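You operate a simulated robot arm through the tools that you are given. There is no shell and no other tool. Be economical: measure what you need, move in short steps, check, and stop when the job is done.

The job below is to be done with a simulated two-armed robot. You get a single attempt, and the scene is never put back.

Task
Roll tank 3 to the post, brake it, couple it, open its valve.
Fine: red lever to ROLL first and back to BRAKE; green lever down to JOINED before valve C3; the FEED pointer ends in the green; leave all else as it is.

The check looks at the end state, three seconds after you hand in, the way a careful person would. Anything else that was tipped, shoved, dropped, spilled or broken makes it a failure.

Robot
Two 7-joint arms with two-finger grippers on one trunk, on a base that drives. Base frame: it is fixed to the floor where the robot stands at the start and does not move with it; the origin is under the middle of the robot, x ahead of it, y to its left, z up. Units: m, rad, N and s.
The left shoulder is at the start at [0.06, 0.179, 1.345], the right one opposite. With the tool pointing down near the work surface each hand reaches from about 0.1 to 0.46 m from the robot's upright axis, wherever it stands, measured 20 degrees to its own side. Places, roughly: black control box [1.2, -1.8, 1.1]; black plug of the cold head [2.3, -2.4, 1.5]; blue flow knob [0.9, -1.1, 0.9]; blue valve knob [1.1, -0.7, 1.2]; braided hose end [2, -2.4, 1.5]; brass nut [2, -2.4, 1.4]; clamp of the cold head [2.3, -2.4, 1.3]; green lever on the post [0.8, -0.3, 1]; green valve knob [1.3, -1.3, 1.2]; grey knob of the black control box [1.2, -1.8, 1.1]; orange heater switch [1.2, -1.9, 1.2]; post with the feed dial [0.8, -0.4, 0.6]; pump switch of the gas panel [0.9, -1, 0.9]; purple valve knob [0.7, 0.2, 1.1]; red brake lever [0.5, 0, 0.8]; tank on the blue trolley [0.7, 0.2, 0.5]. Payload 1.96 kg a hand.
The tool frame of a hand sits at the grasp point between the pads (the TCP): z along the fingers, y along the line on which they close. The tips reach 0.02 m beyond it. The gripper opens to 0.072 m. The gripper's body begins 0.038 m behind the TCP.
Orientation is told as [roll, pitch, yaw] about the base's x, y, z axes, in that order, counted from this pose: with the fingers straight down and closing along the base's y, the tool's x points along the base's -x, its y along +y and its z along -z.

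Tools
- The arms move only by the tool move_arm. It takes "left_motion", "right_motion" or both (then of equal length, played together; a hand with none holds still); each is a list of rows, each a list of 2 entries, a list of its own where there are three numbers: the shift along the base's x, y, z in m, then the turn, a rotation vector about the base's x, y, z in rad. In form: [[[x, y, z], [rx, ry, rz]], ...]. A call has 1 to 8 rows; each row shifts and turns the commanded pose from where the row before left it. "left_grip" and "right_grip" are, for a hand that has rows, the closure, from 0 (fully open) to 1 (shut), set as the call begins (left out, the last holds). Rows are played at 5 a second. More than 0.05 m and 0.15 rad between two rows, or a gripper value outside its range, and nothing of the call is played. A pose out of reach is approached as far as the arm can. The call stops where the force on the tool passes 80 N (or 10 N more than at its start, if that is more) or the arm is blocked; 0.2 s more then pass. Each finger travels about 0.153 m/s and halts on what it meets, pressing with about 28 N; the grip force reading is that of the motor and also rises with nothing between the fingers. The clock runs only during rows and for 0.2 s after the last one: add rows that do not move to give the fingers time. It gives the time, the measured TCP pose, the force on the tool (base axes), the opening and the grip force at its end, in the units of the frame above (readings bear some noise), with the torque about the TCP (base axes, N m) and any sound that the robot's microphone picked up.
- Cameras (640 x 400 px; columns grow to the right, rows downward): "scene" is now at [0.0083, -0.018, 1.8893]; the picture's right is [-0.25, -0.97, 0.00], its down [-0.79, 0.20, -0.58] and it looks along [0.56, -0.15, -0.81] (base axes); focal length 272 px, centre (320, 200). "left" rides on the left gripper at [0.071, -0.019, -0.082] in its tool frame; the picture's right is [0.26, 0.97, 0.00], its down [-0.67, 0.18, -0.71] and it looks along [-0.69, 0.19, 0.70] (tool axes); focal length 280 px, centre (320, 200). "right" rides on the right gripper at [0.071, 0.019, -0.082] in its tool frame; the picture's right is [-0.26, 0.97, 0.00], its down [-0.67, -0.18, -0.72] and it looks along [-0.69, -0.19, 0.70] (tool axes); focal length 280 px, centre (320, 200). There is no depth. A picture from a camera that has moved, and an enlarged one, comes with that camera's place and axes in the base frame and with its lens.
- capture(camera): a new picture of that camera. It takes no simulated time.
- slide_trunk(by): slides the trunk up (or, below 0, down) by that many m; the arms and the scene camera ride with it, the base frame stays. It gives what a move gives, with no picture.
- base_move(legs): drives the robot by 1 to 6 legs, each [ahead, left, turn to the left] in m, m and rad, along the robot's own axes; the way and the turn of a leg run together, so that a leg with both is an arc; at most 1.5 m and 3.142 rad a leg. The arms and the cameras ride along, it lands a little off, and it stops where it bumps. It gives what a move gives.
- head_to(pan, tilt): turns the head with the scene camera to pan (to the left, within 1.501 rad either way) and tilt (down, from -0.506 to 1.204), counted from straight ahead of the robot. It gives what a move gives.
- zoom(camera, box): a new picture of the part [left, top, right, bottom] of that camera's present view, enlarged. It takes no simulated time.
- finish_job(): hands the job in; it is judged then, once.

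Go step by step. Nothing tells you exact positions but the pictures and the camera data: compare them with the known pose of the tool, close in by small moves and look again before you grip or let go. The budget is 120 turns and 100 pictures, counting those below and the enlarged ones. Unless the task says otherwise, let go and move clear before handing in, and close with one line.

The tools are called after "Call:" as name(argument=value, ...) on one line, values as JSON. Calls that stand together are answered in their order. move_arm: Moves the arms, as the interface text tells. Its arguments: {"type":"object","properties":{"left_motion":{"type":"array"},"left_grip":{"type":"number"},"right_motion":{"type":"array"},"right_grip":{"type":"number"}},"required":[]} The other tools are called the same way: slide_trunk (by) slides the trunk up or down; base_move (legs) drives the base; head_to (pan, tilt) turns the head that bears the scene camera; capture (camera) takes a picture; zoom (camera, box) takes an enlarged picture of a part of a camera's view; finish_job () hands the job in.

At the start:

```text
time_s: 0.0
left_tool_pos: [0.3844, 0.1167, 1.373]
left_tcp_rot: [-0.001, -0.002, -0.001]
left_contact_force: [-0.5, 0.7, -0.2]
left_wrist_torque: [0.0, 0.01, 0.0]
left_gripper_width: 0.0719
left_grip_force: 0.1
right_tool_pos: [0.3569, -0.1848, 1.3566]
right_tcp_rot: [0.0, 0.0, 0.0]
right_contact_force: [0.1, -0.3, 0.6]
right_wrist_torque: [-0.01, -0.01, 0.01]
right_gripper_width: 0.0721
right_grip_force: 0.0
trunk travel left (down, up): [-0.99, 0.0]
robot x, y, heading: [0.0022, -0.0031, 0.003]
head pan, tilt: [-0.253, 0.953]
```

scene: 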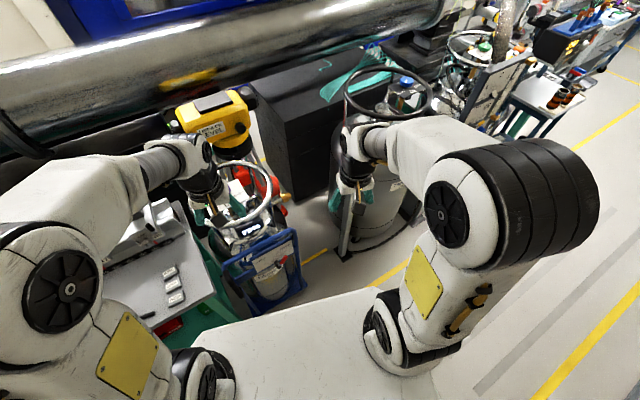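
right: 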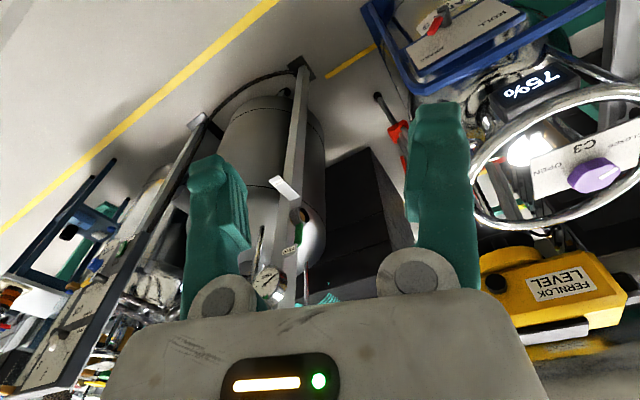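
left: 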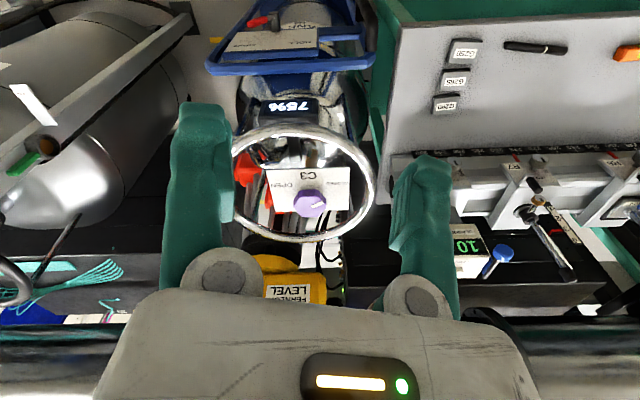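

I see the tank 3 trolley (blue) just ahead with the purple C3 knob, and a post to its right. I'll take closer looks first.

Call:
zoom(camera="scene", box=[160, 80, 480, 320])

Call:
zoom(camera="left", box=[180, 0, 420, 220])

Call:
zoom(camera="right", box=[180, 40, 420, 310])

Call:
zoom(camera="right", box=[350, 0, 640, 240])

```text
1.67 times, centred on (320, 200) of scene
camera zoom: at [0.0083, -0.018, 1.8893], right [-0.25, -0.97, 0.0], down [-0.79, 0.2, -0.58], along [0.56, -0.15, -0.81], focal length 454 px, centre (320, 200)
```

zoom: 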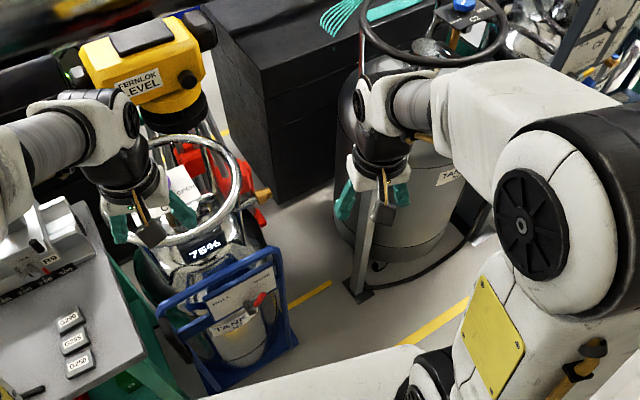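

```text
1.82 times, centred on (300, 110) of left
camera zoom: at [0.3115, 0.0969, 1.4556], right [-0.26, 0.97, 0.0], down [0.67, 0.18, 0.72], along [0.69, 0.19, -0.7], focal length 510 px, centre (356, 364)
```

zoom: 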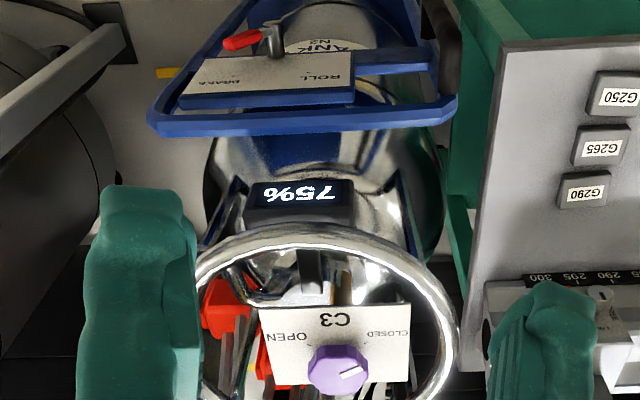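

```text
1.48 times, centred on (300, 175) of right
camera zoom: at [0.2851, -0.1673, 1.4389], right [0.26, 0.97, 0.0], down [0.67, -0.18, 0.72], along [0.69, -0.19, -0.7], focal length 415 px, centre (350, 237)
```

zoom: 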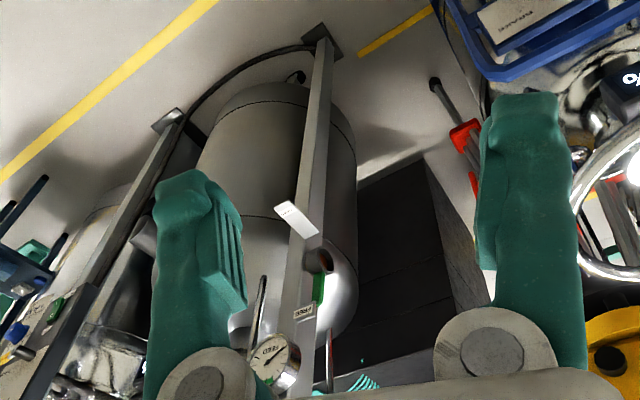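

```text
1.67 times, centred on (495, 120) of right
camera zoom: at [0.2851, -0.1673, 1.4389], right [0.26, 0.97, 0.0], down [0.67, -0.18, 0.72], along [0.69, -0.19, -0.7], focal length 467 px, centre (28, 333)
```

zoom: 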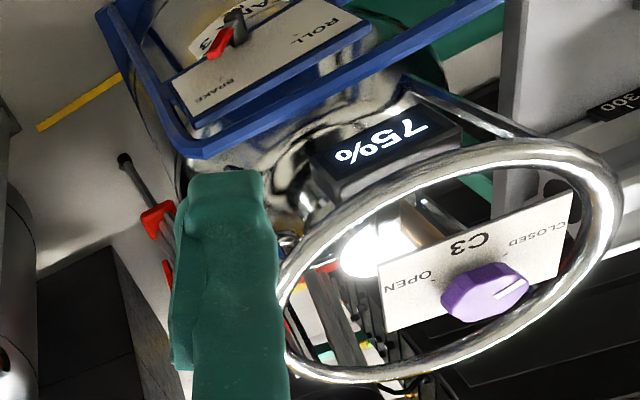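

The lever sits at BRAKE, C3 at CLOSED, and the post port faces the tank. I'll clear the hands from view and look with the head.

Call:
move_arm(left_motion=[[[-0.03, 0.04, 0], [0, 0, 0]], [[-0.03, 0.04, 0], [0, 0, 0]], [[-0.03, 0.04, 0], [0, 0, 0]], [[0, 0.04, 0], [0, 0, 0]]], right_motion=[[[-0.03, -0.04, 0], [0, 0, 0]], [[-0.03, -0.04, 0], [0, 0, 0]], [[-0.03, -0.04, 0], [0, 0, 0]], [[0, -0.04, 0], [0, 0, 0]]])

Call:
head_to(pan=-0.2, tilt=0.8)

Call:
capture(camera="scene")

Call:
zoom(camera="scene", box=[200, 140, 400, 300])

```text
time_s: 1.0
left_tool_pos: [0.2954, 0.2759, 1.3727]
left_tcp_rot: [0.0, -0.002, -0.002]
left_contact_force: [0.4, 1.2, -0.1]
left_wrist_torque: [0.01, 0.05, -0.01]
left_gripper_width: 0.072
left_grip_force: 0.0
right_tool_pos: [0.2668, -0.3462, 1.3548]
right_tcp_rot: [0.001, 0.0, 0.001]
right_contact_force: [-0.2, -0.7, -0.3]
right_wrist_torque: [0.02, 0.04, -0.04]
right_gripper_width: 0.0721
right_grip_force: 0.1
trunk travel left (down, up): [-0.99, 0.0]
robot x, y, heading: [-0.0007, -0.0018, -0.0]
head pan, tilt: [-0.253, 0.953]
```

```text
time_s: 1.7
left_tool_pos: [0.2948, 0.276, 1.373]
left_tcp_rot: [0.0, -0.001, 0.0]
left_contact_force: [-0.2, -0.4, 0.5]
left_wrist_torque: [-0.01, -0.02, -0.01]
left_gripper_width: 0.0718
left_grip_force: 0.1
right_tool_pos: [0.2658, -0.3471, 1.3551]
right_tcp_rot: [0.001, -0.002, -0.002]
right_contact_force: [-0.8, -0.3, 0.0]
right_wrist_torque: [0.01, 0.02, 0.0]
right_gripper_width: 0.0721
right_grip_force: 0.0
trunk travel left (down, up): [-0.99, 0.0]
robot x, y, heading: [0.0008, -0.0031, 0.001]
head pan, tilt: [-0.201, 0.799]
```

```text
92 pictures are left
camera scene: at [0.0182, -0.0162, 1.901], right [-0.2, -0.98, 0.0], down [-0.7, 0.14, -0.7], along [0.68, -0.14, -0.72], focal length 272 px, centre (320, 200)
```

scene: 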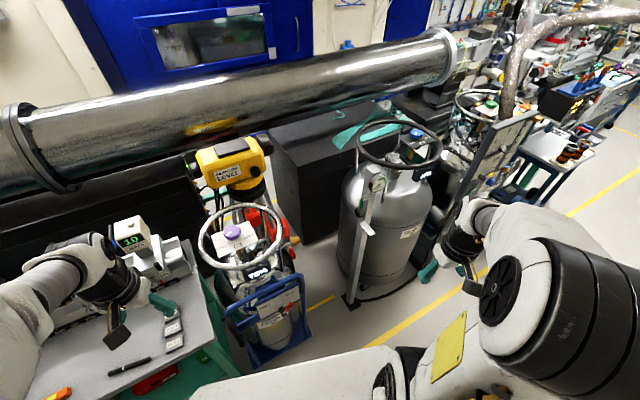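

```text
2.50 times, centred on (300, 220) of scene
camera zoom: at [0.0182, -0.0162, 1.901], right [-0.2, -0.98, 0.0], down [-0.7, 0.14, -0.7], along [0.68, -0.14, -0.72], focal length 680 px, centre (370, 150)
```

zoom: 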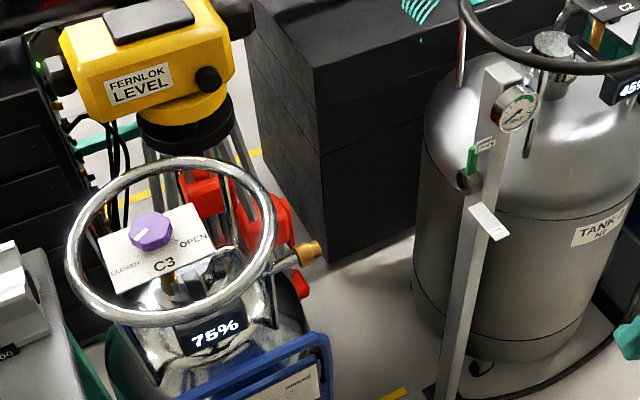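

The post's socket triangulates to about [0.80, -0.355, 0.957]. I'll look at the trolley from the hand cameras to locate its brass nozzle, lever and handle.

Call:
capture(camera="left")

Call:
capture(camera="right")

Call:
zoom(camera="scene", box=[210, 240, 330, 380])

```text
90 pictures are left
camera left: at [0.2224, 0.2566, 1.4546], right [-0.26, 0.97, 0.0], down [0.67, 0.18, 0.72], along [0.69, 0.19, -0.7], focal length 280 px, centre (320, 200)
```

left: 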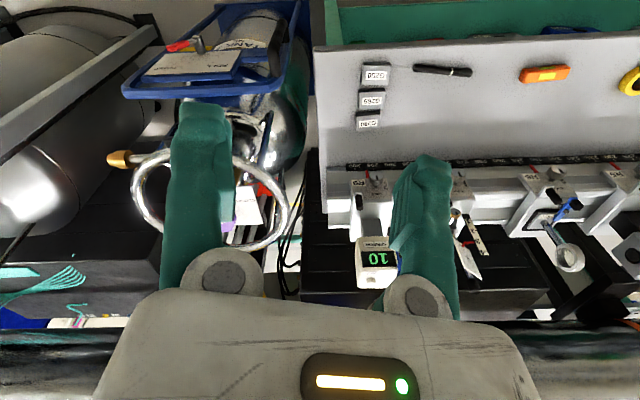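

```text
89 pictures are left
camera right: at [0.1947, -0.3277, 1.4376], right [0.26, 0.97, 0.0], down [0.67, -0.18, 0.71], along [0.69, -0.19, -0.7], focal length 280 px, centre (320, 200)
```

right: 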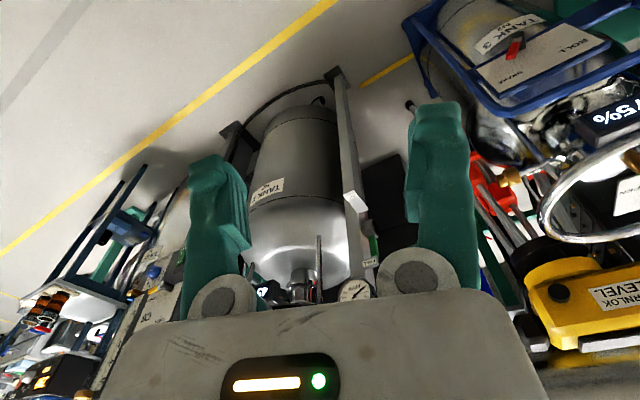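

```text
2.86 times, centred on (270, 310) of scene
camera zoom: at [0.0182, -0.0162, 1.901], right [-0.2, -0.98, 0.0], down [-0.7, 0.14, -0.7], along [0.68, -0.14, -0.72], focal length 778 px, centre (463, -114)
```

zoom: 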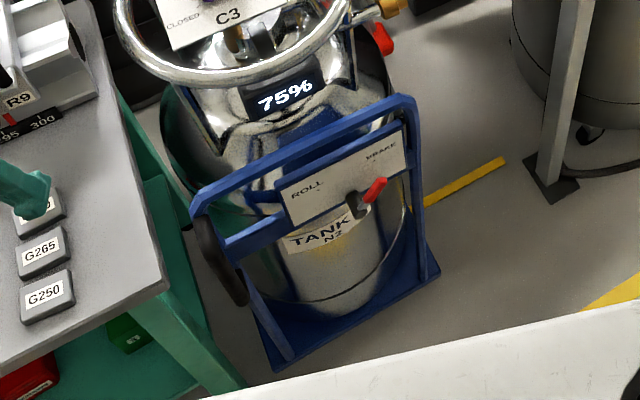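

The nozzle tip is about [0.66, -0.056, 1.0] and the red lever tip about [0.506, 0.007, 0.774]; the trolley appears yawed so its sideways axis points at the socket. I'll lower the trunk and look closer at the lever with the left hand camera.

Call:
slide_trunk(by=-0.3)

Call:
move_arm(left_motion=[[[0, -0.05, 0], [0, 0, 0]], [[0, -0.05, 0], [0, 0, 0]], [[0, -0.05, 0], [0, 0, 0]], [[0, -0.05, 0], [0, 0, 0]], [[0, -0.02, -0.03], [0, 0, 0]]])

Call:
capture(camera="left")

Call:
capture(camera="scene")

Call:
capture(camera="right")

```text
time_s: 4.7
left_tool_pos: [0.2937, 0.2763, 1.0722]
left_tcp_rot: [0.0, -0.004, 0.0]
left_contact_force: [-0.7, 0.3, -0.1]
left_wrist_torque: [-0.03, 0.01, -0.04]
left_gripper_width: 0.0722
left_grip_force: 0.1
right_tool_pos: [0.2645, -0.3468, 1.0567]
right_tcp_rot: [0.0, 0.0, 0.0]
right_contact_force: [-0.7, -0.4, 0.2]
right_wrist_torque: [0.01, -0.03, -0.03]
right_gripper_width: 0.072
right_grip_force: 0.1
trunk travel left (down, up): [-0.69, 0.3]
robot x, y, heading: [0.0001, 0.001, 0.002]
head pan, tilt: [-0.201, 0.799]
```

```text
time_s: 5.9
left_tool_pos: [0.2963, 0.0559, 1.0415]
left_tcp_rot: [-0.001, 0.0, -0.001]
left_contact_force: [-0.2, 0.1, 0.4]
left_wrist_torque: [-0.04, 0.0, 0.01]
left_gripper_width: 0.0715
left_grip_force: 0.1
right_tool_pos: [0.2661, -0.3467, 1.0543]
right_tcp_rot: [0.001, 0.0, 0.0]
right_contact_force: [0.3, 0.4, 0.1]
right_wrist_torque: [-0.05, -0.01, -0.02]
right_gripper_width: 0.0717
right_grip_force: 0.1
trunk travel left (down, up): [-0.69, 0.3]
robot x, y, heading: [0.002, -0.0004, 0.002]
head pan, tilt: [-0.201, 0.799]
```

```text
87 pictures are left
camera left: at [0.2237, 0.0365, 1.1235], right [-0.26, 0.96, 0.0], down [0.67, 0.18, 0.72], along [0.69, 0.19, -0.7], focal length 280 px, centre (320, 200)
```

left: 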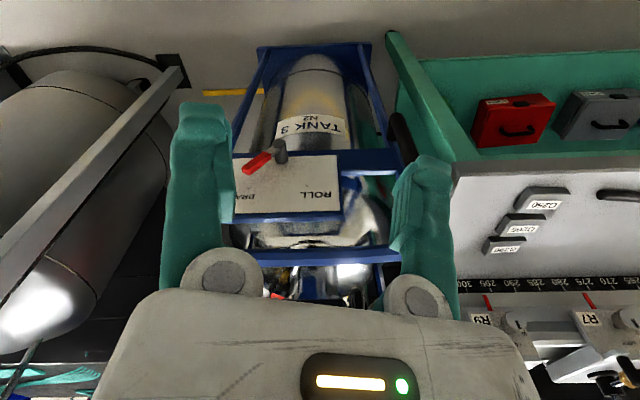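

```text
86 pictures are left
camera scene: at [0.0186, -0.016, 1.601], right [-0.2, -0.98, 0.0], down [-0.7, 0.14, -0.7], along [0.68, -0.14, -0.72], focal length 272 px, centre (320, 200)
```

scene: 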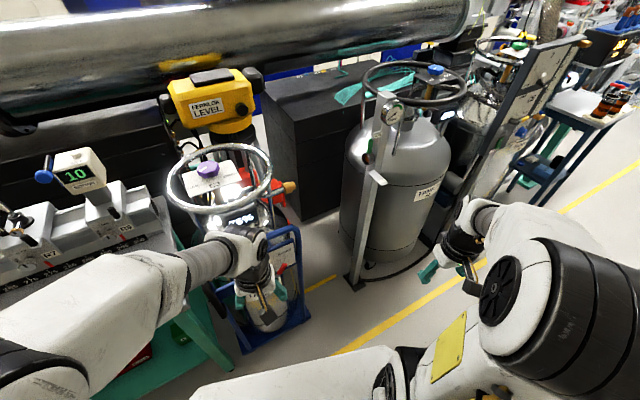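

```text
85 pictures are left
camera right: at [0.1949, -0.3279, 1.1376], right [0.26, 0.97, 0.0], down [0.68, -0.18, 0.71], along [0.69, -0.19, -0.7], focal length 280 px, centre (320, 200)
```

right: 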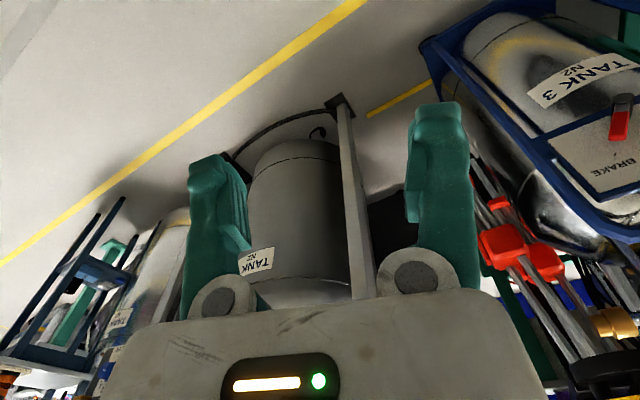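

The plate turns out to be nearly vertical, facing me: lever pivot about [0.507, 0.044, 0.736], tip about [0.493, 0.008, 0.81], so it swings sideways. I'll pitch the left hand 45° forward and come up in front of it.

Call:
move_arm(left_motion=[[[0, 0, -0.03], [0, -0.131, 0]], [[0, 0, -0.03], [0, -0.131, 0]], [[0, 0, -0.03], [0, -0.131, 0]], [[0.01, 0, -0.02], [0, -0.131, 0]], [[0.02, 0, -0.02], [0, -0.131, 0]], [[0.02, 0, -0.02], [0, -0.13, 0]]], left_grip=0.3)

Call:
capture(camera="left")

Call:
head_to(pan=0.0, tilt=0.9)

Call:
capture(camera="scene")

```text
time_s: 7.3
left_tool_pos: [0.3706, 0.0405, 0.9054]
left_tcp_rot: [0.021, -0.718, 0.004]
left_contact_force: [0.3, 0.1, -0.1]
left_wrist_torque: [0.0, 0.01, 0.03]
left_gripper_width: 0.0501
left_grip_force: 0.0
left hand out of reach, approached as far as the arm can: row 2, 3, 4
right_tool_pos: [0.2657, -0.3466, 1.0555]
right_tcp_rot: [-0.002, 0.001, 0.001]
right_contact_force: [-0.6, 0.1, -0.3]
right_wrist_torque: [0.01, 0.0, 0.0]
right_gripper_width: 0.0721
right_grip_force: 0.1
trunk travel left (down, up): [-0.69, 0.3]
robot x, y, heading: [-0.0016, 0.0015, -0.0]
head pan, tilt: [-0.201, 0.799]
```

```text
84 pictures are left
camera left: at [0.2618, 0.0195, 0.9207], right [-0.21, 0.96, -0.16], down [0.03, 0.17, 0.99], along [0.98, 0.21, -0.07], focal length 280 px, centre (320, 200)
```

left: 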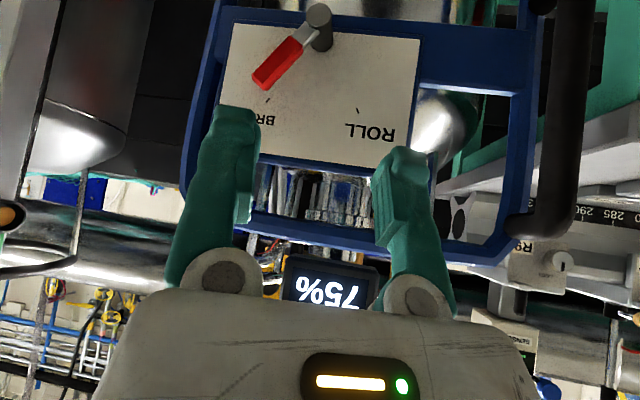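

```text
time_s: 8.0
left_tool_pos: [0.3687, 0.0418, 0.9054]
left_tcp_rot: [0.023, -0.718, 0.002]
left_contact_force: [0.1, -0.8, -0.8]
left_wrist_torque: [0.02, 0.03, -0.01]
left_gripper_width: 0.0504
left_grip_force: 0.1
right_tool_pos: [0.2645, -0.3457, 1.0553]
right_tcp_rot: [0.001, 0.001, -0.001]
right_contact_force: [0.1, -0.6, 0.4]
right_wrist_torque: [-0.02, 0.02, -0.05]
right_gripper_width: 0.0723
right_grip_force: 0.0
trunk travel left (down, up): [-0.69, 0.3]
robot x, y, heading: [-0.0042, -0.0016, 0.001]
head pan, tilt: [0.0, 0.901]
```

```text
83 pictures are left
camera scene: at [0.013, -0.0001, 1.5931], right [0.0, -1.0, 0.0], down [-0.78, 0.0, -0.62], along [0.62, 0.0, -0.78], focal length 272 px, centre (320, 200)
```

scene: 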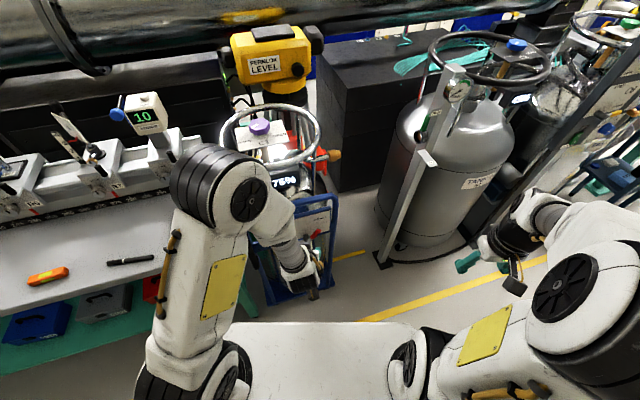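

The picture confirms lever tip at about [0.49, 0.006, 0.816], and a vertical black push grip on the trolley's left. I'll bring the half-open fingers around the lever.

Call:
move_arm(left_motion=[[[0, -0.028, 0], [0, 0, 0]], [[0.02, 0, -0.018], [0, 0, 0]], [[0.02, 0, -0.018], [0, 0, 0]], [[0.02, 0, -0.018], [0, 0, 0]], [[0.02, 0, -0.018], [0, 0, 0]], [[0.02, 0, -0.018], [0, 0, 0]]])

Call:
capture(camera="left")

```text
time_s: 9.4
left_tool_pos: [0.4721, 0.0112, 0.8171]
left_tcp_rot: [0.023, -0.719, 0.004]
left_contact_force: [0.2, 0.2, 0.6]
left_wrist_torque: [0.01, -0.03, 0.03]
left_gripper_width: 0.0503
left_grip_force: 0.0
right_tool_pos: [0.2653, -0.3454, 1.0548]
right_tcp_rot: [-0.001, 0.0, -0.002]
right_contact_force: [0.1, 0.8, -0.2]
right_wrist_torque: [0.0, 0.01, 0.02]
right_gripper_width: 0.072
right_grip_force: 0.0
trunk travel left (down, up): [-0.69, 0.3]
robot x, y, heading: [0.0035, 0.0026, 0.001]
head pan, tilt: [0.0, 0.901]
```

```text
82 pictures are left
camera left: at [0.3628, -0.0109, 0.8312], right [-0.21, 0.96, -0.16], down [0.03, 0.17, 0.99], along [0.98, 0.21, -0.07], focal length 280 px, centre (320, 200)
```

left: 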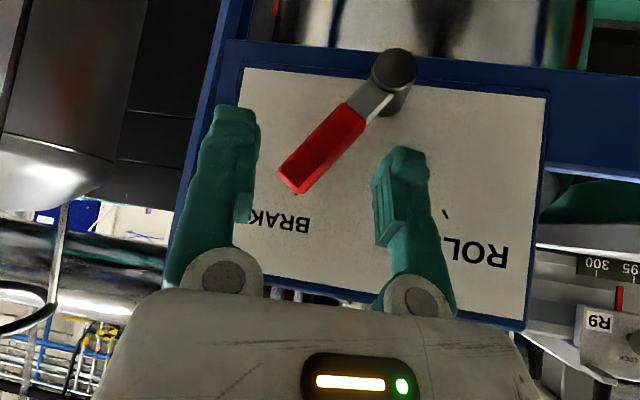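

The lever lies between the fingers. I'll go a little deeper, then swing it left to ROLL along an arc.

Call:
move_arm(left_motion=[[[0.013, 0.003, -0.014], [0, 0, 0]], [[0.005, 0.002, -0.006], [0, 0, 0]], [[0, 0, 0], [0, 0, 0]]], left_grip=0.45)

Call:
capture(camera="left")

```text
time_s: 10.2
left_tool_pos: [0.4881, 0.0166, 0.7962]
left_tcp_rot: [0.024, -0.719, 0.002]
left_contact_force: [-0.3, 0.1, -0.4]
left_wrist_torque: [0.02, 0.0, 0.02]
left_gripper_width: 0.0396
left_grip_force: 0.0
right_tool_pos: [0.265, -0.3468, 1.0557]
right_tcp_rot: [0.001, 0.0, 0.0]
right_contact_force: [-0.5, -0.1, -0.2]
right_wrist_torque: [-0.02, 0.0, 0.0]
right_gripper_width: 0.0721
right_grip_force: 0.1
trunk travel left (down, up): [-0.69, 0.3]
robot x, y, heading: [0.0005, 0.0022, -0.001]
head pan, tilt: [0.0, 0.901]
```

```text
81 pictures are left
camera left: at [0.3802, -0.0056, 0.8115], right [-0.21, 0.96, -0.16], down [0.03, 0.17, 0.99], along [0.98, 0.2, -0.07], focal length 280 px, centre (320, 200)
```

left: 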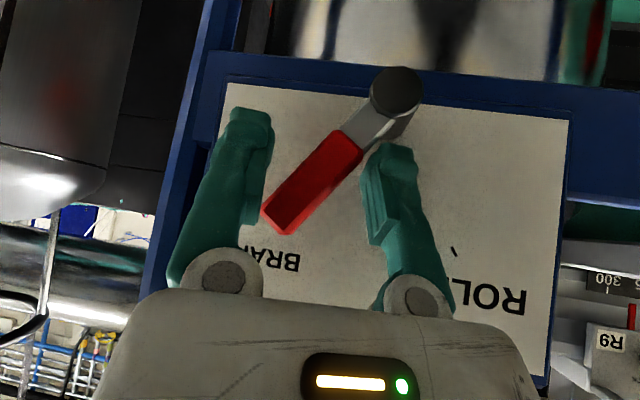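

Call:
move_arm(left_motion=[[[-0.004, 0.014, 0.002], [0, 0, 0]], [[-0.004, 0.014, 0.002], [0, 0, 0]], [[-0.004, 0.014, 0], [0, 0, 0]], [[-0.004, 0.014, 0], [0, 0, 0]], [[-0.004, 0.014, -0.002], [0, 0, 0]], [[-0.003, 0.01, -0.002], [0, 0, 0]]])

Call:
capture(camera="left")

```text
time_s: 11.6
left_tool_pos: [0.459, 0.0924, 0.7963]
left_tcp_rot: [0.025, -0.712, -0.005]
left_contact_force: [-24.7, -18.5, 1.2]
left_wrist_torque: [-0.18, 0.1, -1.12]
left_gripper_width: 0.0536
left_grip_force: 10.8
right_tool_pos: [0.2616, -0.3476, 1.0569]
right_tcp_rot: [0.002, -0.003, 0.0]
right_contact_force: [-0.7, -0.7, 0.3]
right_wrist_torque: [0.02, 0.01, 0.02]
right_gripper_width: 0.0721
right_grip_force: 0.1
trunk travel left (down, up): [-0.69, 0.3]
robot x, y, heading: [0.001, -0.0012, 0.001]
head pan, tilt: [0.0, 0.901]
```

```text
80 pictures are left
camera left: at [0.3501, 0.0721, 0.8124], right [-0.21, 0.97, -0.15], down [0.04, 0.17, 0.99], along [0.98, 0.2, -0.07], focal length 280 px, centre (320, 200)
```

left: 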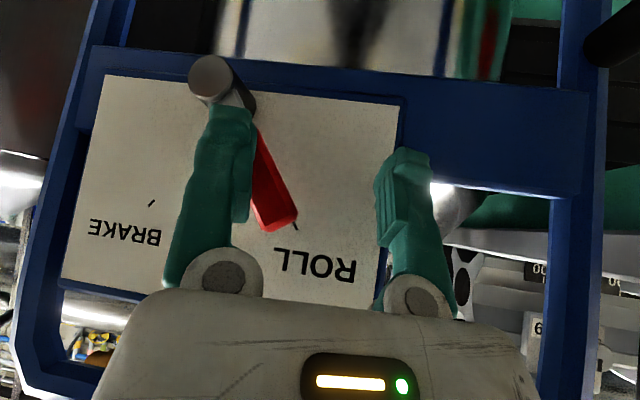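

The lever is near the ROLL mark with force building; I'll push slightly more to be sure it's at its stop.

Call:
move_arm(left_motion=[[[-0.002, 0.008, -0.001], [0, 0, 0]], [[-0.002, 0.006, -0.002], [0, 0, 0]], [[0, 0, 0], [0, 0, 0]]])

Call:
move_arm(left_motion=[[[0.002, -0.015, 0], [0, 0, 0]], [[0.0, -0.008, 0], [0, 0, 0]], [[0, 0, 0], [0, 0, 0]]])

Call:
capture(camera="left")

```text
time_s: 12.4
left_tool_pos: [0.4627, 0.1146, 0.7928]
left_tcp_rot: [0.025, -0.722, 0.008]
left_contact_force: [1.0, 0.0, -0.2]
left_wrist_torque: [-0.02, -0.01, 0.01]
left_gripper_width: 0.0395
left_grip_force: 0.2
right_tool_pos: [0.2681, -0.3443, 1.055]
right_tcp_rot: [-0.002, 0.004, 0.002]
right_contact_force: [-0.9, 1.4, 0.1]
right_wrist_torque: [-0.03, 0.02, 0.01]
right_gripper_width: 0.0718
right_grip_force: 0.1
trunk travel left (down, up): [-0.69, 0.3]
robot x, y, heading: [0.0015, 0.0022, 0.002]
head pan, tilt: [0.0, 0.901]
```

```text
time_s: 13.2
left_tool_pos: [0.4626, 0.0868, 0.7945]
left_tcp_rot: [0.022, -0.721, 0.001]
left_contact_force: [-1.2, 0.5, -0.5]
left_wrist_torque: [-0.03, -0.02, 0.0]
left_gripper_width: 0.0395
left_grip_force: 0.0
right_tool_pos: [0.2659, -0.347, 1.0544]
right_tcp_rot: [0.0, 0.001, 0.0]
right_contact_force: [0.2, 0.2, 0.8]
right_wrist_torque: [0.02, 0.05, -0.01]
right_gripper_width: 0.072
right_grip_force: 0.0
trunk travel left (down, up): [-0.69, 0.3]
robot x, y, heading: [0.0004, 0.0007, 0.002]
head pan, tilt: [0.0, 0.901]
```

```text
79 pictures are left
camera left: at [0.3541, 0.0661, 0.8091], right [-0.21, 0.96, -0.16], down [0.03, 0.17, 0.99], along [0.98, 0.21, -0.07], focal length 280 px, centre (320, 200)
```

left: 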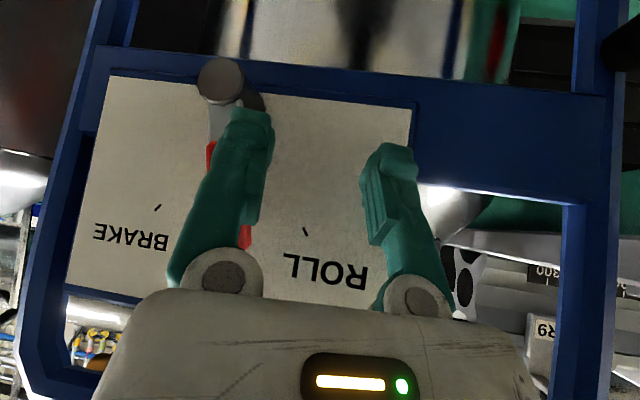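

The finger slipped over the lever, which is now near upright. I'll back off and look to re-engage deeper.

Call:
move_arm(left_motion=[[[-0.02, 0, 0.023], [0, 0, 0]], [[-0.02, 0, 0.023], [0, 0, 0]], [[0, -0.03, 0], [0, 0, 0]]], left_grip=0.35)

Call:
capture(camera="left")

Call:
zoom(camera="scene", box=[230, 170, 350, 310])

```text
time_s: 14.0
left_tool_pos: [0.4228, 0.0558, 0.838]
left_tcp_rot: [0.026, -0.72, 0.001]
left_contact_force: [0.4, 0.5, -0.3]
left_wrist_torque: [0.01, -0.02, -0.03]
left_gripper_width: 0.0469
left_grip_force: 0.2
right_tool_pos: [0.2658, -0.3471, 1.0558]
right_tcp_rot: [0.0, 0.0, 0.001]
right_contact_force: [0.3, 1.4, -0.5]
right_wrist_torque: [0.05, 0.01, 0.01]
right_gripper_width: 0.0722
right_grip_force: 0.1
trunk travel left (down, up): [-0.69, 0.3]
robot x, y, heading: [0.0015, -0.0033, -0.002]
head pan, tilt: [0.0, 0.901]
```

```text
78 pictures are left
camera left: at [0.3146, 0.0349, 0.8529], right [-0.21, 0.96, -0.15], down [0.03, 0.17, 0.99], along [0.98, 0.21, -0.07], focal length 280 px, centre (320, 200)
```

left: 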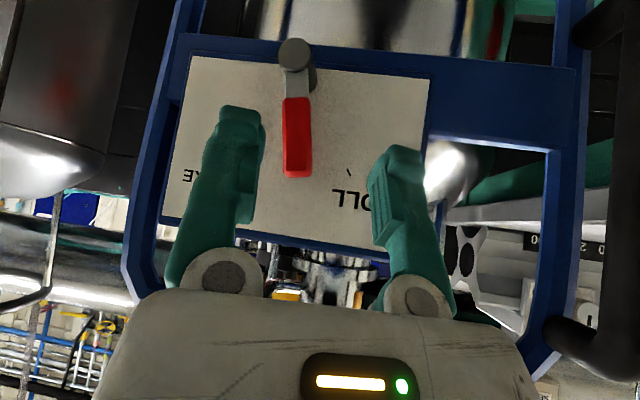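

```text
2.86 times, centred on (290, 240) of scene
camera zoom: at [0.0142, -0.0021, 1.5931], right [0.0, -1.0, 0.0], down [-0.78, 0.0, -0.62], along [0.62, 0.0, -0.78], focal length 778 px, centre (406, 86)
```

zoom: 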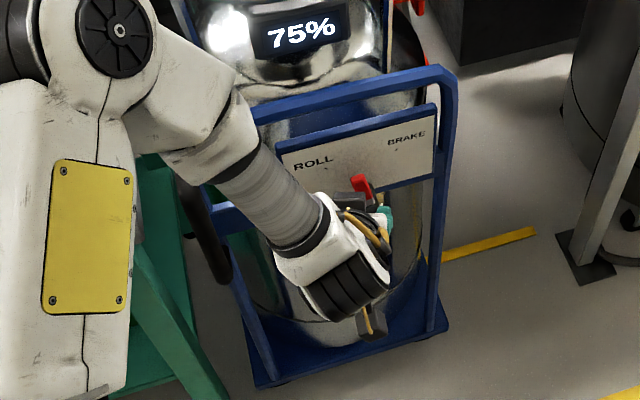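

The lever is upright between the fingers (tip about [0.488, 0.056, 0.83]). I'll go in deeper this time and push left again.

Call:
move_arm(left_motion=[[[0.025, 0, -0.016], [0, 0, 0]], [[0.025, 0, -0.016], [0, 0, 0]], [[0.025, 0, -0.016], [0, 0, 0]], [[-0.002, 0.012, 0], [0, 0, 0]], [[-0.003, 0.012, 0], [0, 0, 0]], [[-0.003, 0.012, -0.001], [0, 0, 0]], [[-0.003, 0.012, -0.002], [0, 0, 0]]], left_grip=0.5)

Call:
capture(camera="left")

```text
time_s: 15.4
left_tool_pos: [0.4867, 0.0667, 0.7907]
left_tcp_rot: [-0.024, -0.707, -0.011]
left_contact_force: [-0.3, -41.7, 7.0]
left_wrist_torque: [-1.89, 0.21, 0.15]
left_gripper_width: 0.0337
left_grip_force: 40.0
right_tool_pos: [0.2633, -0.349, 1.0556]
right_tcp_rot: [0.0, 0.0, -0.006]
right_contact_force: [0.2, 0.5, -0.1]
right_wrist_torque: [-0.05, 0.02, 0.0]
right_gripper_width: 0.0719
right_grip_force: 0.0
trunk travel left (down, up): [-0.69, 0.3]
robot x, y, heading: [-0.0004, -0.0041, -0.008]
head pan, tilt: [0.0, 0.901]
stopped in row 7 (left hand): the force on the tool passed its limit at 90 N (the readings are from after the stop); the commanded pose is now the measured one
```

```text
76 pictures are left
camera left: at [0.3774, 0.0497, 0.8078], right [-0.17, 0.97, -0.19], down [0.05, 0.2, 0.98], along [0.98, 0.16, -0.09], focal length 280 px, centre (320, 200)
```

left: 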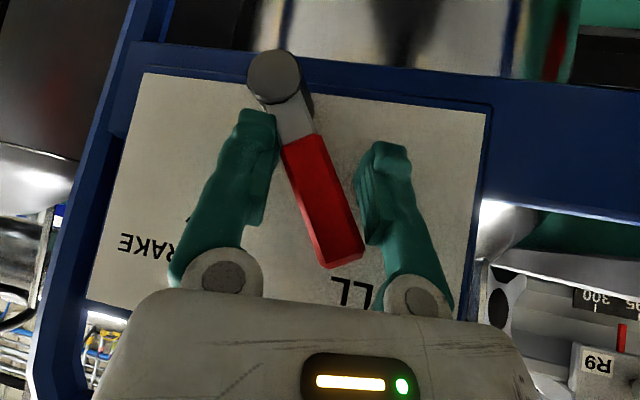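

The lever now leans to ROLL; the load came from pushing near the pivot. I'll relax and check against the mark.

Call:
move_arm(left_motion=[[[0, -0.006, 0.0], [0, 0, 0]], [[-0.02, 0, 0.02], [0, 0, 0]], [[-0.025, 0, 0.02], [0, 0, 0]], [[-0.02, -0.02, 0.02], [0, 0, 0]]], left_grip=0.35)

Call:
capture(camera="left")

```text
time_s: 16.4
left_tool_pos: [0.4228, 0.0483, 0.8501]
left_tcp_rot: [-0.003, -0.711, -0.008]
left_contact_force: [-0.2, -0.3, -0.1]
left_wrist_torque: [0.01, -0.01, 0.04]
left_gripper_width: 0.0467
left_grip_force: 0.1
right_tool_pos: [0.2631, -0.3499, 1.0547]
right_tcp_rot: [0.002, 0.001, -0.003]
right_contact_force: [1.1, -0.8, -0.1]
right_wrist_torque: [-0.01, 0.0, 0.02]
right_gripper_width: 0.0718
right_grip_force: 0.0
trunk travel left (down, up): [-0.69, 0.3]
robot x, y, heading: [0.0009, -0.0002, -0.004]
head pan, tilt: [0.0, 0.901]
```

```text
75 pictures are left
camera left: at [0.3145, 0.0305, 0.8665], right [-0.19, 0.97, -0.17], down [0.05, 0.19, 0.98], along [0.98, 0.18, -0.08], focal length 280 px, centre (320, 200)
```

left: 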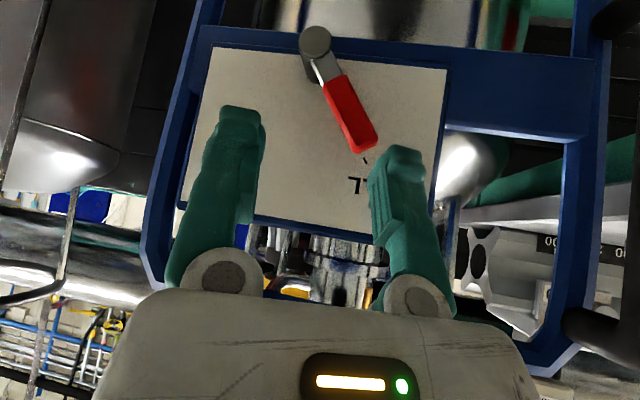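

Lever aligned with the ROLL tick. Next, the black D-grip on the trolley's left (about [0.41, 0.21, 0.81]) to drag the trolley; I'll come in front of it and look.

Call:
move_arm(left_motion=[[[-0.04, 0.02, 0.02], [0, 0, 0]], [[-0.04, 0.03, 0.01], [0, 0, 0]], [[-0.02, 0.04, 0], [0, 0, 0]], [[0, 0.04, 0], [0, 0, 0]], [[0, 0.03, 0], [0, 0, 0]]], left_grip=0)

Call:
capture(camera="left")

Call:
zoom(camera="scene", box=[200, 130, 380, 310])

```text
refused: row 2 steps farther than a row can; nothing moved
```

```text
74 pictures are left
camera left: at [0.3145, 0.0305, 0.8665], right [-0.19, 0.97, -0.17], down [0.05, 0.19, 0.98], along [0.98, 0.18, -0.08], focal length 280 px, centre (320, 200)
```

left: 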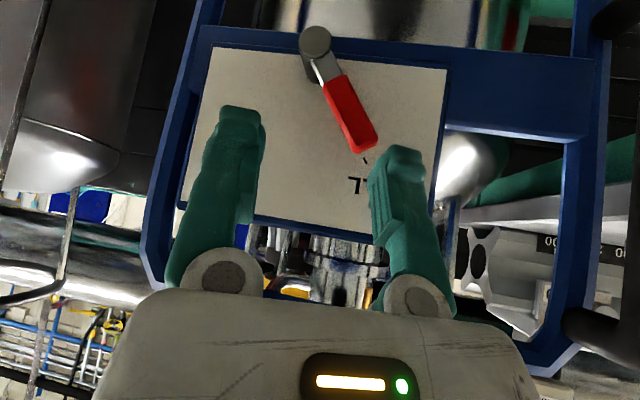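

```text
2.22 times, centred on (290, 220) of scene
camera zoom: at [0.0133, -0.0033, 1.5931], right [0.0, -1.0, 0.0], down [-0.78, 0.0, -0.62], along [0.62, 0.0, -0.78], focal length 605 px, centre (387, 156)
```

zoom: 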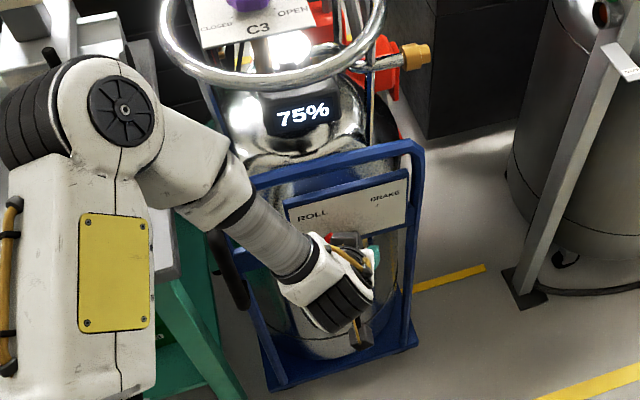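

Call:
move_arm(left_motion=[[[-0.04, 0.02, 0.02], [0, 0, 0]], [[-0.03, 0.03, 0.01], [0, 0, 0]], [[-0.02, 0.04, 0], [0, 0, 0]], [[-0.01, 0.04, 0], [0, 0, 0]], [[0, 0.03, 0], [0, 0, 0]]], left_grip=0)

Call:
capture(camera="left")

Call:
capture(camera="scene")

```text
time_s: 17.6
left_tool_pos: [0.3792, 0.1857, 0.8709]
left_tcp_rot: [-0.014, -0.708, -0.005]
left_contact_force: [0.2, -0.3, 0.4]
left_wrist_torque: [-0.05, -0.02, -0.04]
left_gripper_width: 0.0719
left_grip_force: 0.0
left hand out of reach, approached as far as the arm can: row 2, 3, 4
right_tool_pos: [0.2623, -0.3455, 1.0581]
right_tcp_rot: [-0.001, 0.0, -0.006]
right_contact_force: [-0.2, -0.2, -1.0]
right_wrist_torque: [-0.01, -0.03, -0.02]
right_gripper_width: 0.0721
right_grip_force: 0.0
trunk travel left (down, up): [-0.69, 0.3]
robot x, y, heading: [0.0019, -0.0006, -0.0]
head pan, tilt: [0.0, 0.901]
```

```text
72 pictures are left
camera left: at [0.2695, 0.1671, 0.8876], right [-0.19, 0.97, -0.18], down [0.05, 0.19, 0.98], along [0.98, 0.17, -0.08], focal length 280 px, centre (320, 200)
```

left: 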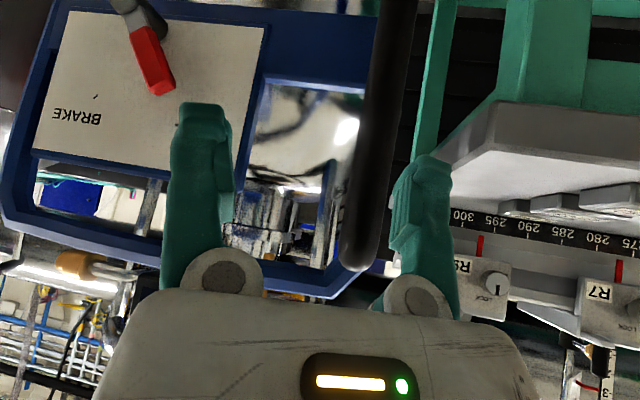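

```text
71 pictures are left
camera scene: at [0.0107, 0.0031, 1.5932], right [0.0, -1.0, 0.0], down [-0.78, 0.0, -0.62], along [0.62, 0.0, -0.78], focal length 272 px, centre (320, 200)
```

scene: 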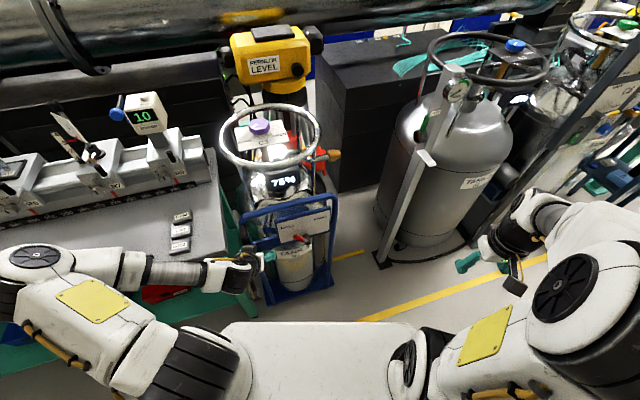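

The black bar stands at about [0.45, 0.23] with its top near z 0.91, and the table corner (z≈0.845) is close beside it. I'll grip the bar high, at z≈0.887.

Call:
move_arm(left_motion=[[[-0.01, 0.02, 0.03], [0, 0, 0]], [[0, 0.022, 0.025], [0, 0, 0]], [[0.02, 0, -0.01], [0, 0, 0]], [[0.02, 0, -0.01], [0, 0, 0]], [[0.016, 0, -0.008], [0, 0, 0]]], left_grip=0.15)

Call:
capture(camera="left")

Call:
zoom(camera="scene", box=[200, 180, 380, 310])

```text
time_s: 18.9
left_tool_pos: [0.4487, 0.23, 0.8795]
left_tcp_rot: [-0.005, -0.708, -0.006]
left_contact_force: [0.1, 1.0, 0.8]
left_wrist_torque: [-0.01, -0.04, -0.03]
left_gripper_width: 0.0612
left_grip_force: 0.1
left hand out of reach, approached as far as the arm can: row 1, 2
right_tool_pos: [0.2645, -0.3488, 1.0566]
right_tcp_rot: [0.001, 0.0, -0.003]
right_contact_force: [0.3, 0.1, -0.8]
right_wrist_torque: [-0.01, -0.01, 0.02]
right_gripper_width: 0.0717
right_grip_force: 0.0
trunk travel left (down, up): [-0.69, 0.3]
robot x, y, heading: [-0.0019, -0.0042, -0.005]
head pan, tilt: [0.0, 0.901]
```

```text
70 pictures are left
camera left: at [0.3398, 0.2113, 0.8951], right [-0.19, 0.97, -0.17], down [0.05, 0.19, 0.98], along [0.98, 0.18, -0.08], focal length 280 px, centre (320, 200)
```

left: 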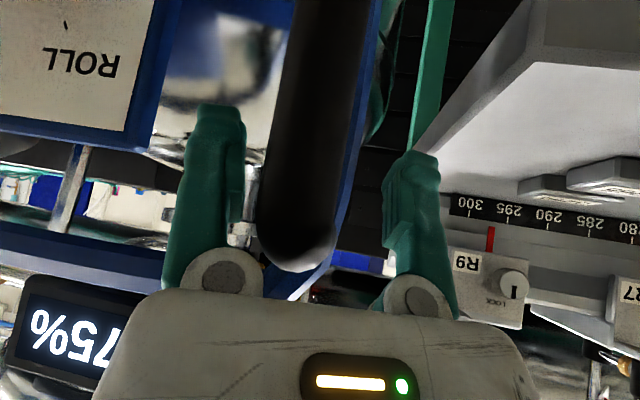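

```text
3.08 times, centred on (290, 245) of scene
camera zoom: at [0.0139, -0.0015, 1.5931], right [0.0, -1.0, 0.0], down [-0.78, 0.0, -0.62], along [0.62, 0.0, -0.78], focal length 837 px, centre (412, 62)
```

zoom: 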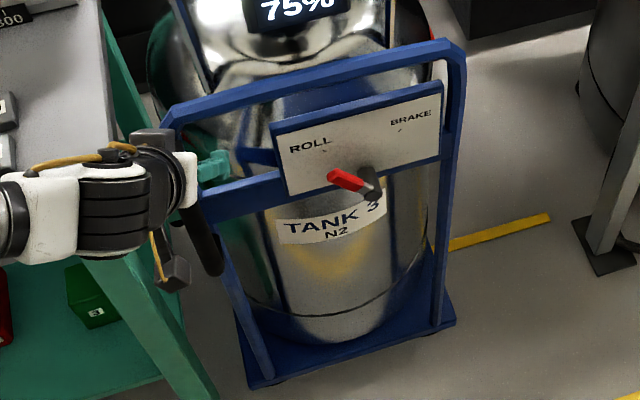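

The bar is between the fingers. I close on it and give a small trial drag toward the post direction.

Call:
move_arm(left_motion=[[[0, 0, 0], [0, 0, 0]], [[0, 0, 0], [0, 0, 0]], [[0.003, -0.009, 0], [0, 0, 0]], [[0.006, -0.018, 0], [0, 0, 0]], [[0.006, -0.018, 0], [0, 0, 0]], [[0, 0, 0], [0, 0, 0]]], left_grip=1)

Call:
capture(camera="scene")

Call:
capture(camera="left")

```text
time_s: 20.2
left_tool_pos: [0.4651, 0.1818, 0.8784]
left_tcp_rot: [-0.01, -0.705, -0.005]
left_contact_force: [-3.0, -8.7, -10.0]
left_wrist_torque: [0.1, 1.56, 2.91]
left_gripper_width: 0.0278
left_grip_force: 39.7
right_tool_pos: [0.2635, -0.3497, 1.0541]
right_tcp_rot: [0.002, 0.002, -0.005]
right_contact_force: [-0.5, 0.6, -0.4]
right_wrist_torque: [-0.02, 0.01, -0.01]
right_gripper_width: 0.0719
right_grip_force: 0.2
trunk travel left (down, up): [-0.69, 0.3]
robot x, y, heading: [-0.0002, -0.0029, -0.004]
head pan, tilt: [0.0, 0.901]
```

```text
68 pictures are left
camera scene: at [0.0147, -0.0027, 1.5931], right [-0.01, -1.0, 0.0], down [-0.78, 0.0, -0.62], along [0.62, 0.0, -0.78], focal length 272 px, centre (320, 200)
```

scene: 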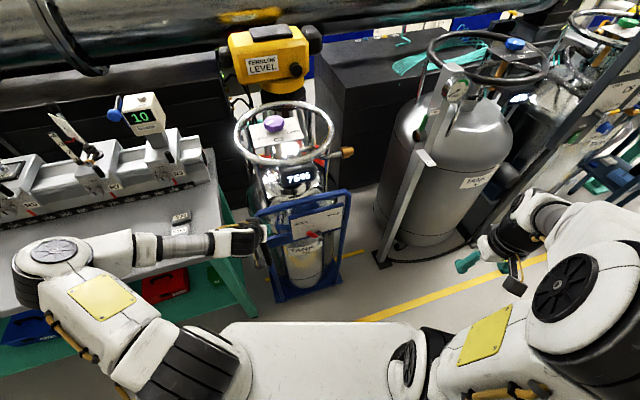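

```text
67 pictures are left
camera left: at [0.3554, 0.1643, 0.8957], right [-0.19, 0.97, -0.18], down [0.05, 0.19, 0.98], along [0.98, 0.17, -0.09], focal length 280 px, centre (320, 200)
```

left: 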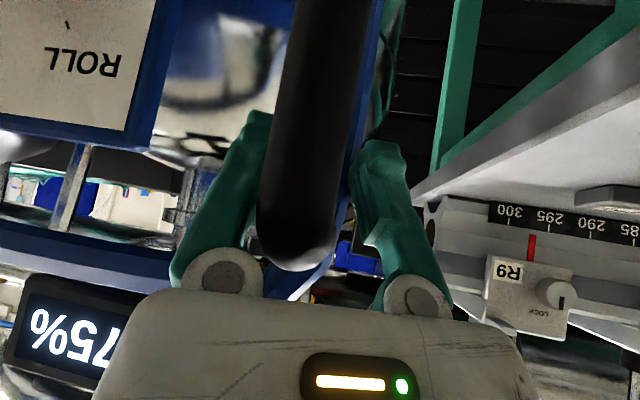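

The trolley rolls easily (about 9 N). I'll continue in short steps, watching the forces and the alignment.

Call:
move_arm(left_motion=[[[0.007, -0.02, 0], [0, 0, 0]], [[0.007, -0.02, 0], [0, 0, 0]], [[0.007, -0.02, 0], [0, 0, 0]], [[0.007, -0.02, 0], [0, 0, 0]], [[0.007, -0.02, 0], [0, 0, 0]], [[0, 0, 0], [0, 0, 0]]])

Call:
capture(camera="scene")

Call:
capture(camera="right")

```text
time_s: 21.6
left_tool_pos: [0.4982, 0.0799, 0.8787]
left_tcp_rot: [-0.008, -0.704, -0.009]
left_contact_force: [-20.3, -17.9, -30.8]
left_wrist_torque: [0.94, 0.64, 3.32]
left_gripper_width: 0.0272
left_grip_force: 40.0
right_tool_pos: [0.2632, -0.3513, 1.0542]
right_tcp_rot: [0.003, 0.001, -0.006]
right_contact_force: [0.6, 0.8, -0.3]
right_wrist_torque: [0.0, 0.03, 0.0]
right_gripper_width: 0.0718
right_grip_force: 0.0
trunk travel left (down, up): [-0.69, 0.3]
robot x, y, heading: [0.0011, -0.0036, -0.004]
head pan, tilt: [0.0, 0.901]
```

```text
66 pictures are left
camera scene: at [0.0141, -0.0051, 1.5929], right [-0.01, -1.0, 0.0], down [-0.78, 0.01, -0.62], along [0.62, 0.0, -0.78], focal length 272 px, centre (320, 200)
```

scene: 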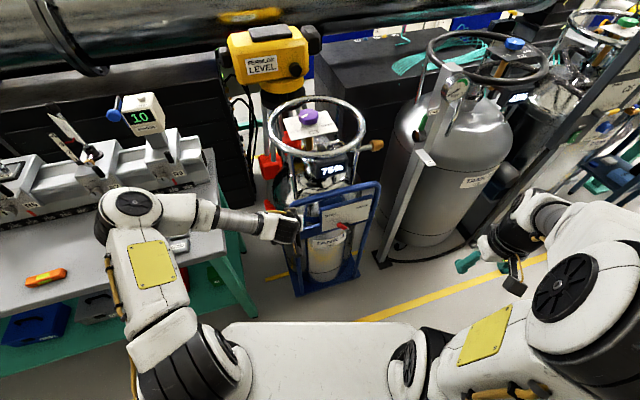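

```text
65 pictures are left
camera right: at [0.1925, -0.333, 1.1367], right [0.27, 0.96, 0.0], down [0.67, -0.19, 0.71], along [0.69, -0.19, -0.7], focal length 280 px, centre (320, 200)
```

right: 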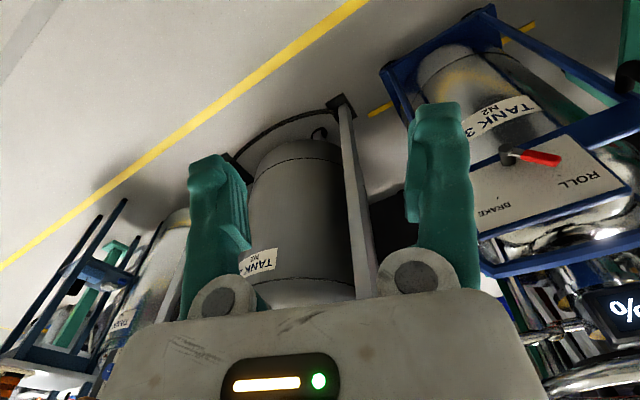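

Call:
zoom(camera="scene", box=[330, 50, 490, 170])

```text
3.33 times, centred on (410, 110) of scene
camera zoom: at [0.0141, -0.0051, 1.5929], right [-0.01, -1.0, 0.0], down [-0.78, 0.01, -0.62], along [0.62, 0.0, -0.78], focal length 907 px, centre (20, 500)
```

zoom: 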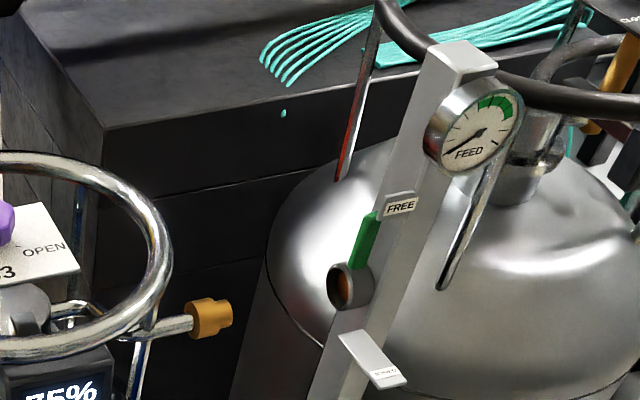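

The socket mouth is at about [0.764, -0.345, 1.0] and the nozzle tip about [0.728, -0.22, 1.0], so ~0.12 m remains. I continue with a slightly shallower slope.

Call:
move_arm(left_motion=[[[0.002, -0.02, 0.003], [0, 0, 0]], [[0.006, -0.02, 0], [0, 0, 0]], [[0.006, -0.02, 0], [0, 0, 0]], [[0.006, -0.02, 0], [0, 0, 0]], [[0, 0, 0], [0, 0, 0]]])

Call:
zoom(camera="scene", box=[300, 50, 500, 200])

```text
time_s: 22.9
left_tool_pos: [0.524, 0.0024, 0.8791]
left_tcp_rot: [-0.004, -0.706, -0.004]
left_contact_force: [12.2, -4.6, -36.3]
left_wrist_torque: [1.26, 0.6, 3.55]
left_gripper_width: 0.0265
left_grip_force: 40.1
right_tool_pos: [0.2688, -0.3495, 1.0537]
right_tcp_rot: [0.001, 0.004, -0.003]
right_contact_force: [-0.1, 0.2, 0.6]
right_wrist_torque: [0.01, -0.02, -0.03]
right_gripper_width: 0.0721
right_grip_force: 0.1
trunk travel left (down, up): [-0.69, 0.3]
robot x, y, heading: [0.003, 0.0012, -0.002]
head pan, tilt: [0.0, 0.901]
```

```text
2.67 times, centred on (400, 125) of scene
camera zoom: at [0.0214, -0.0023, 1.5929], right [0.0, -1.0, 0.0], down [-0.79, 0.0, -0.62], along [0.62, 0.0, -0.79], focal length 726 px, centre (107, 400)
```

zoom: 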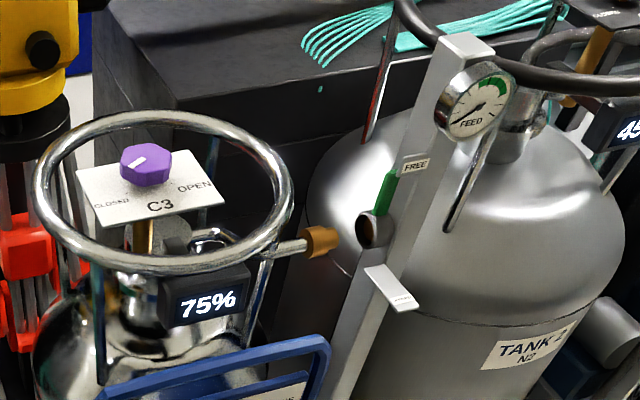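

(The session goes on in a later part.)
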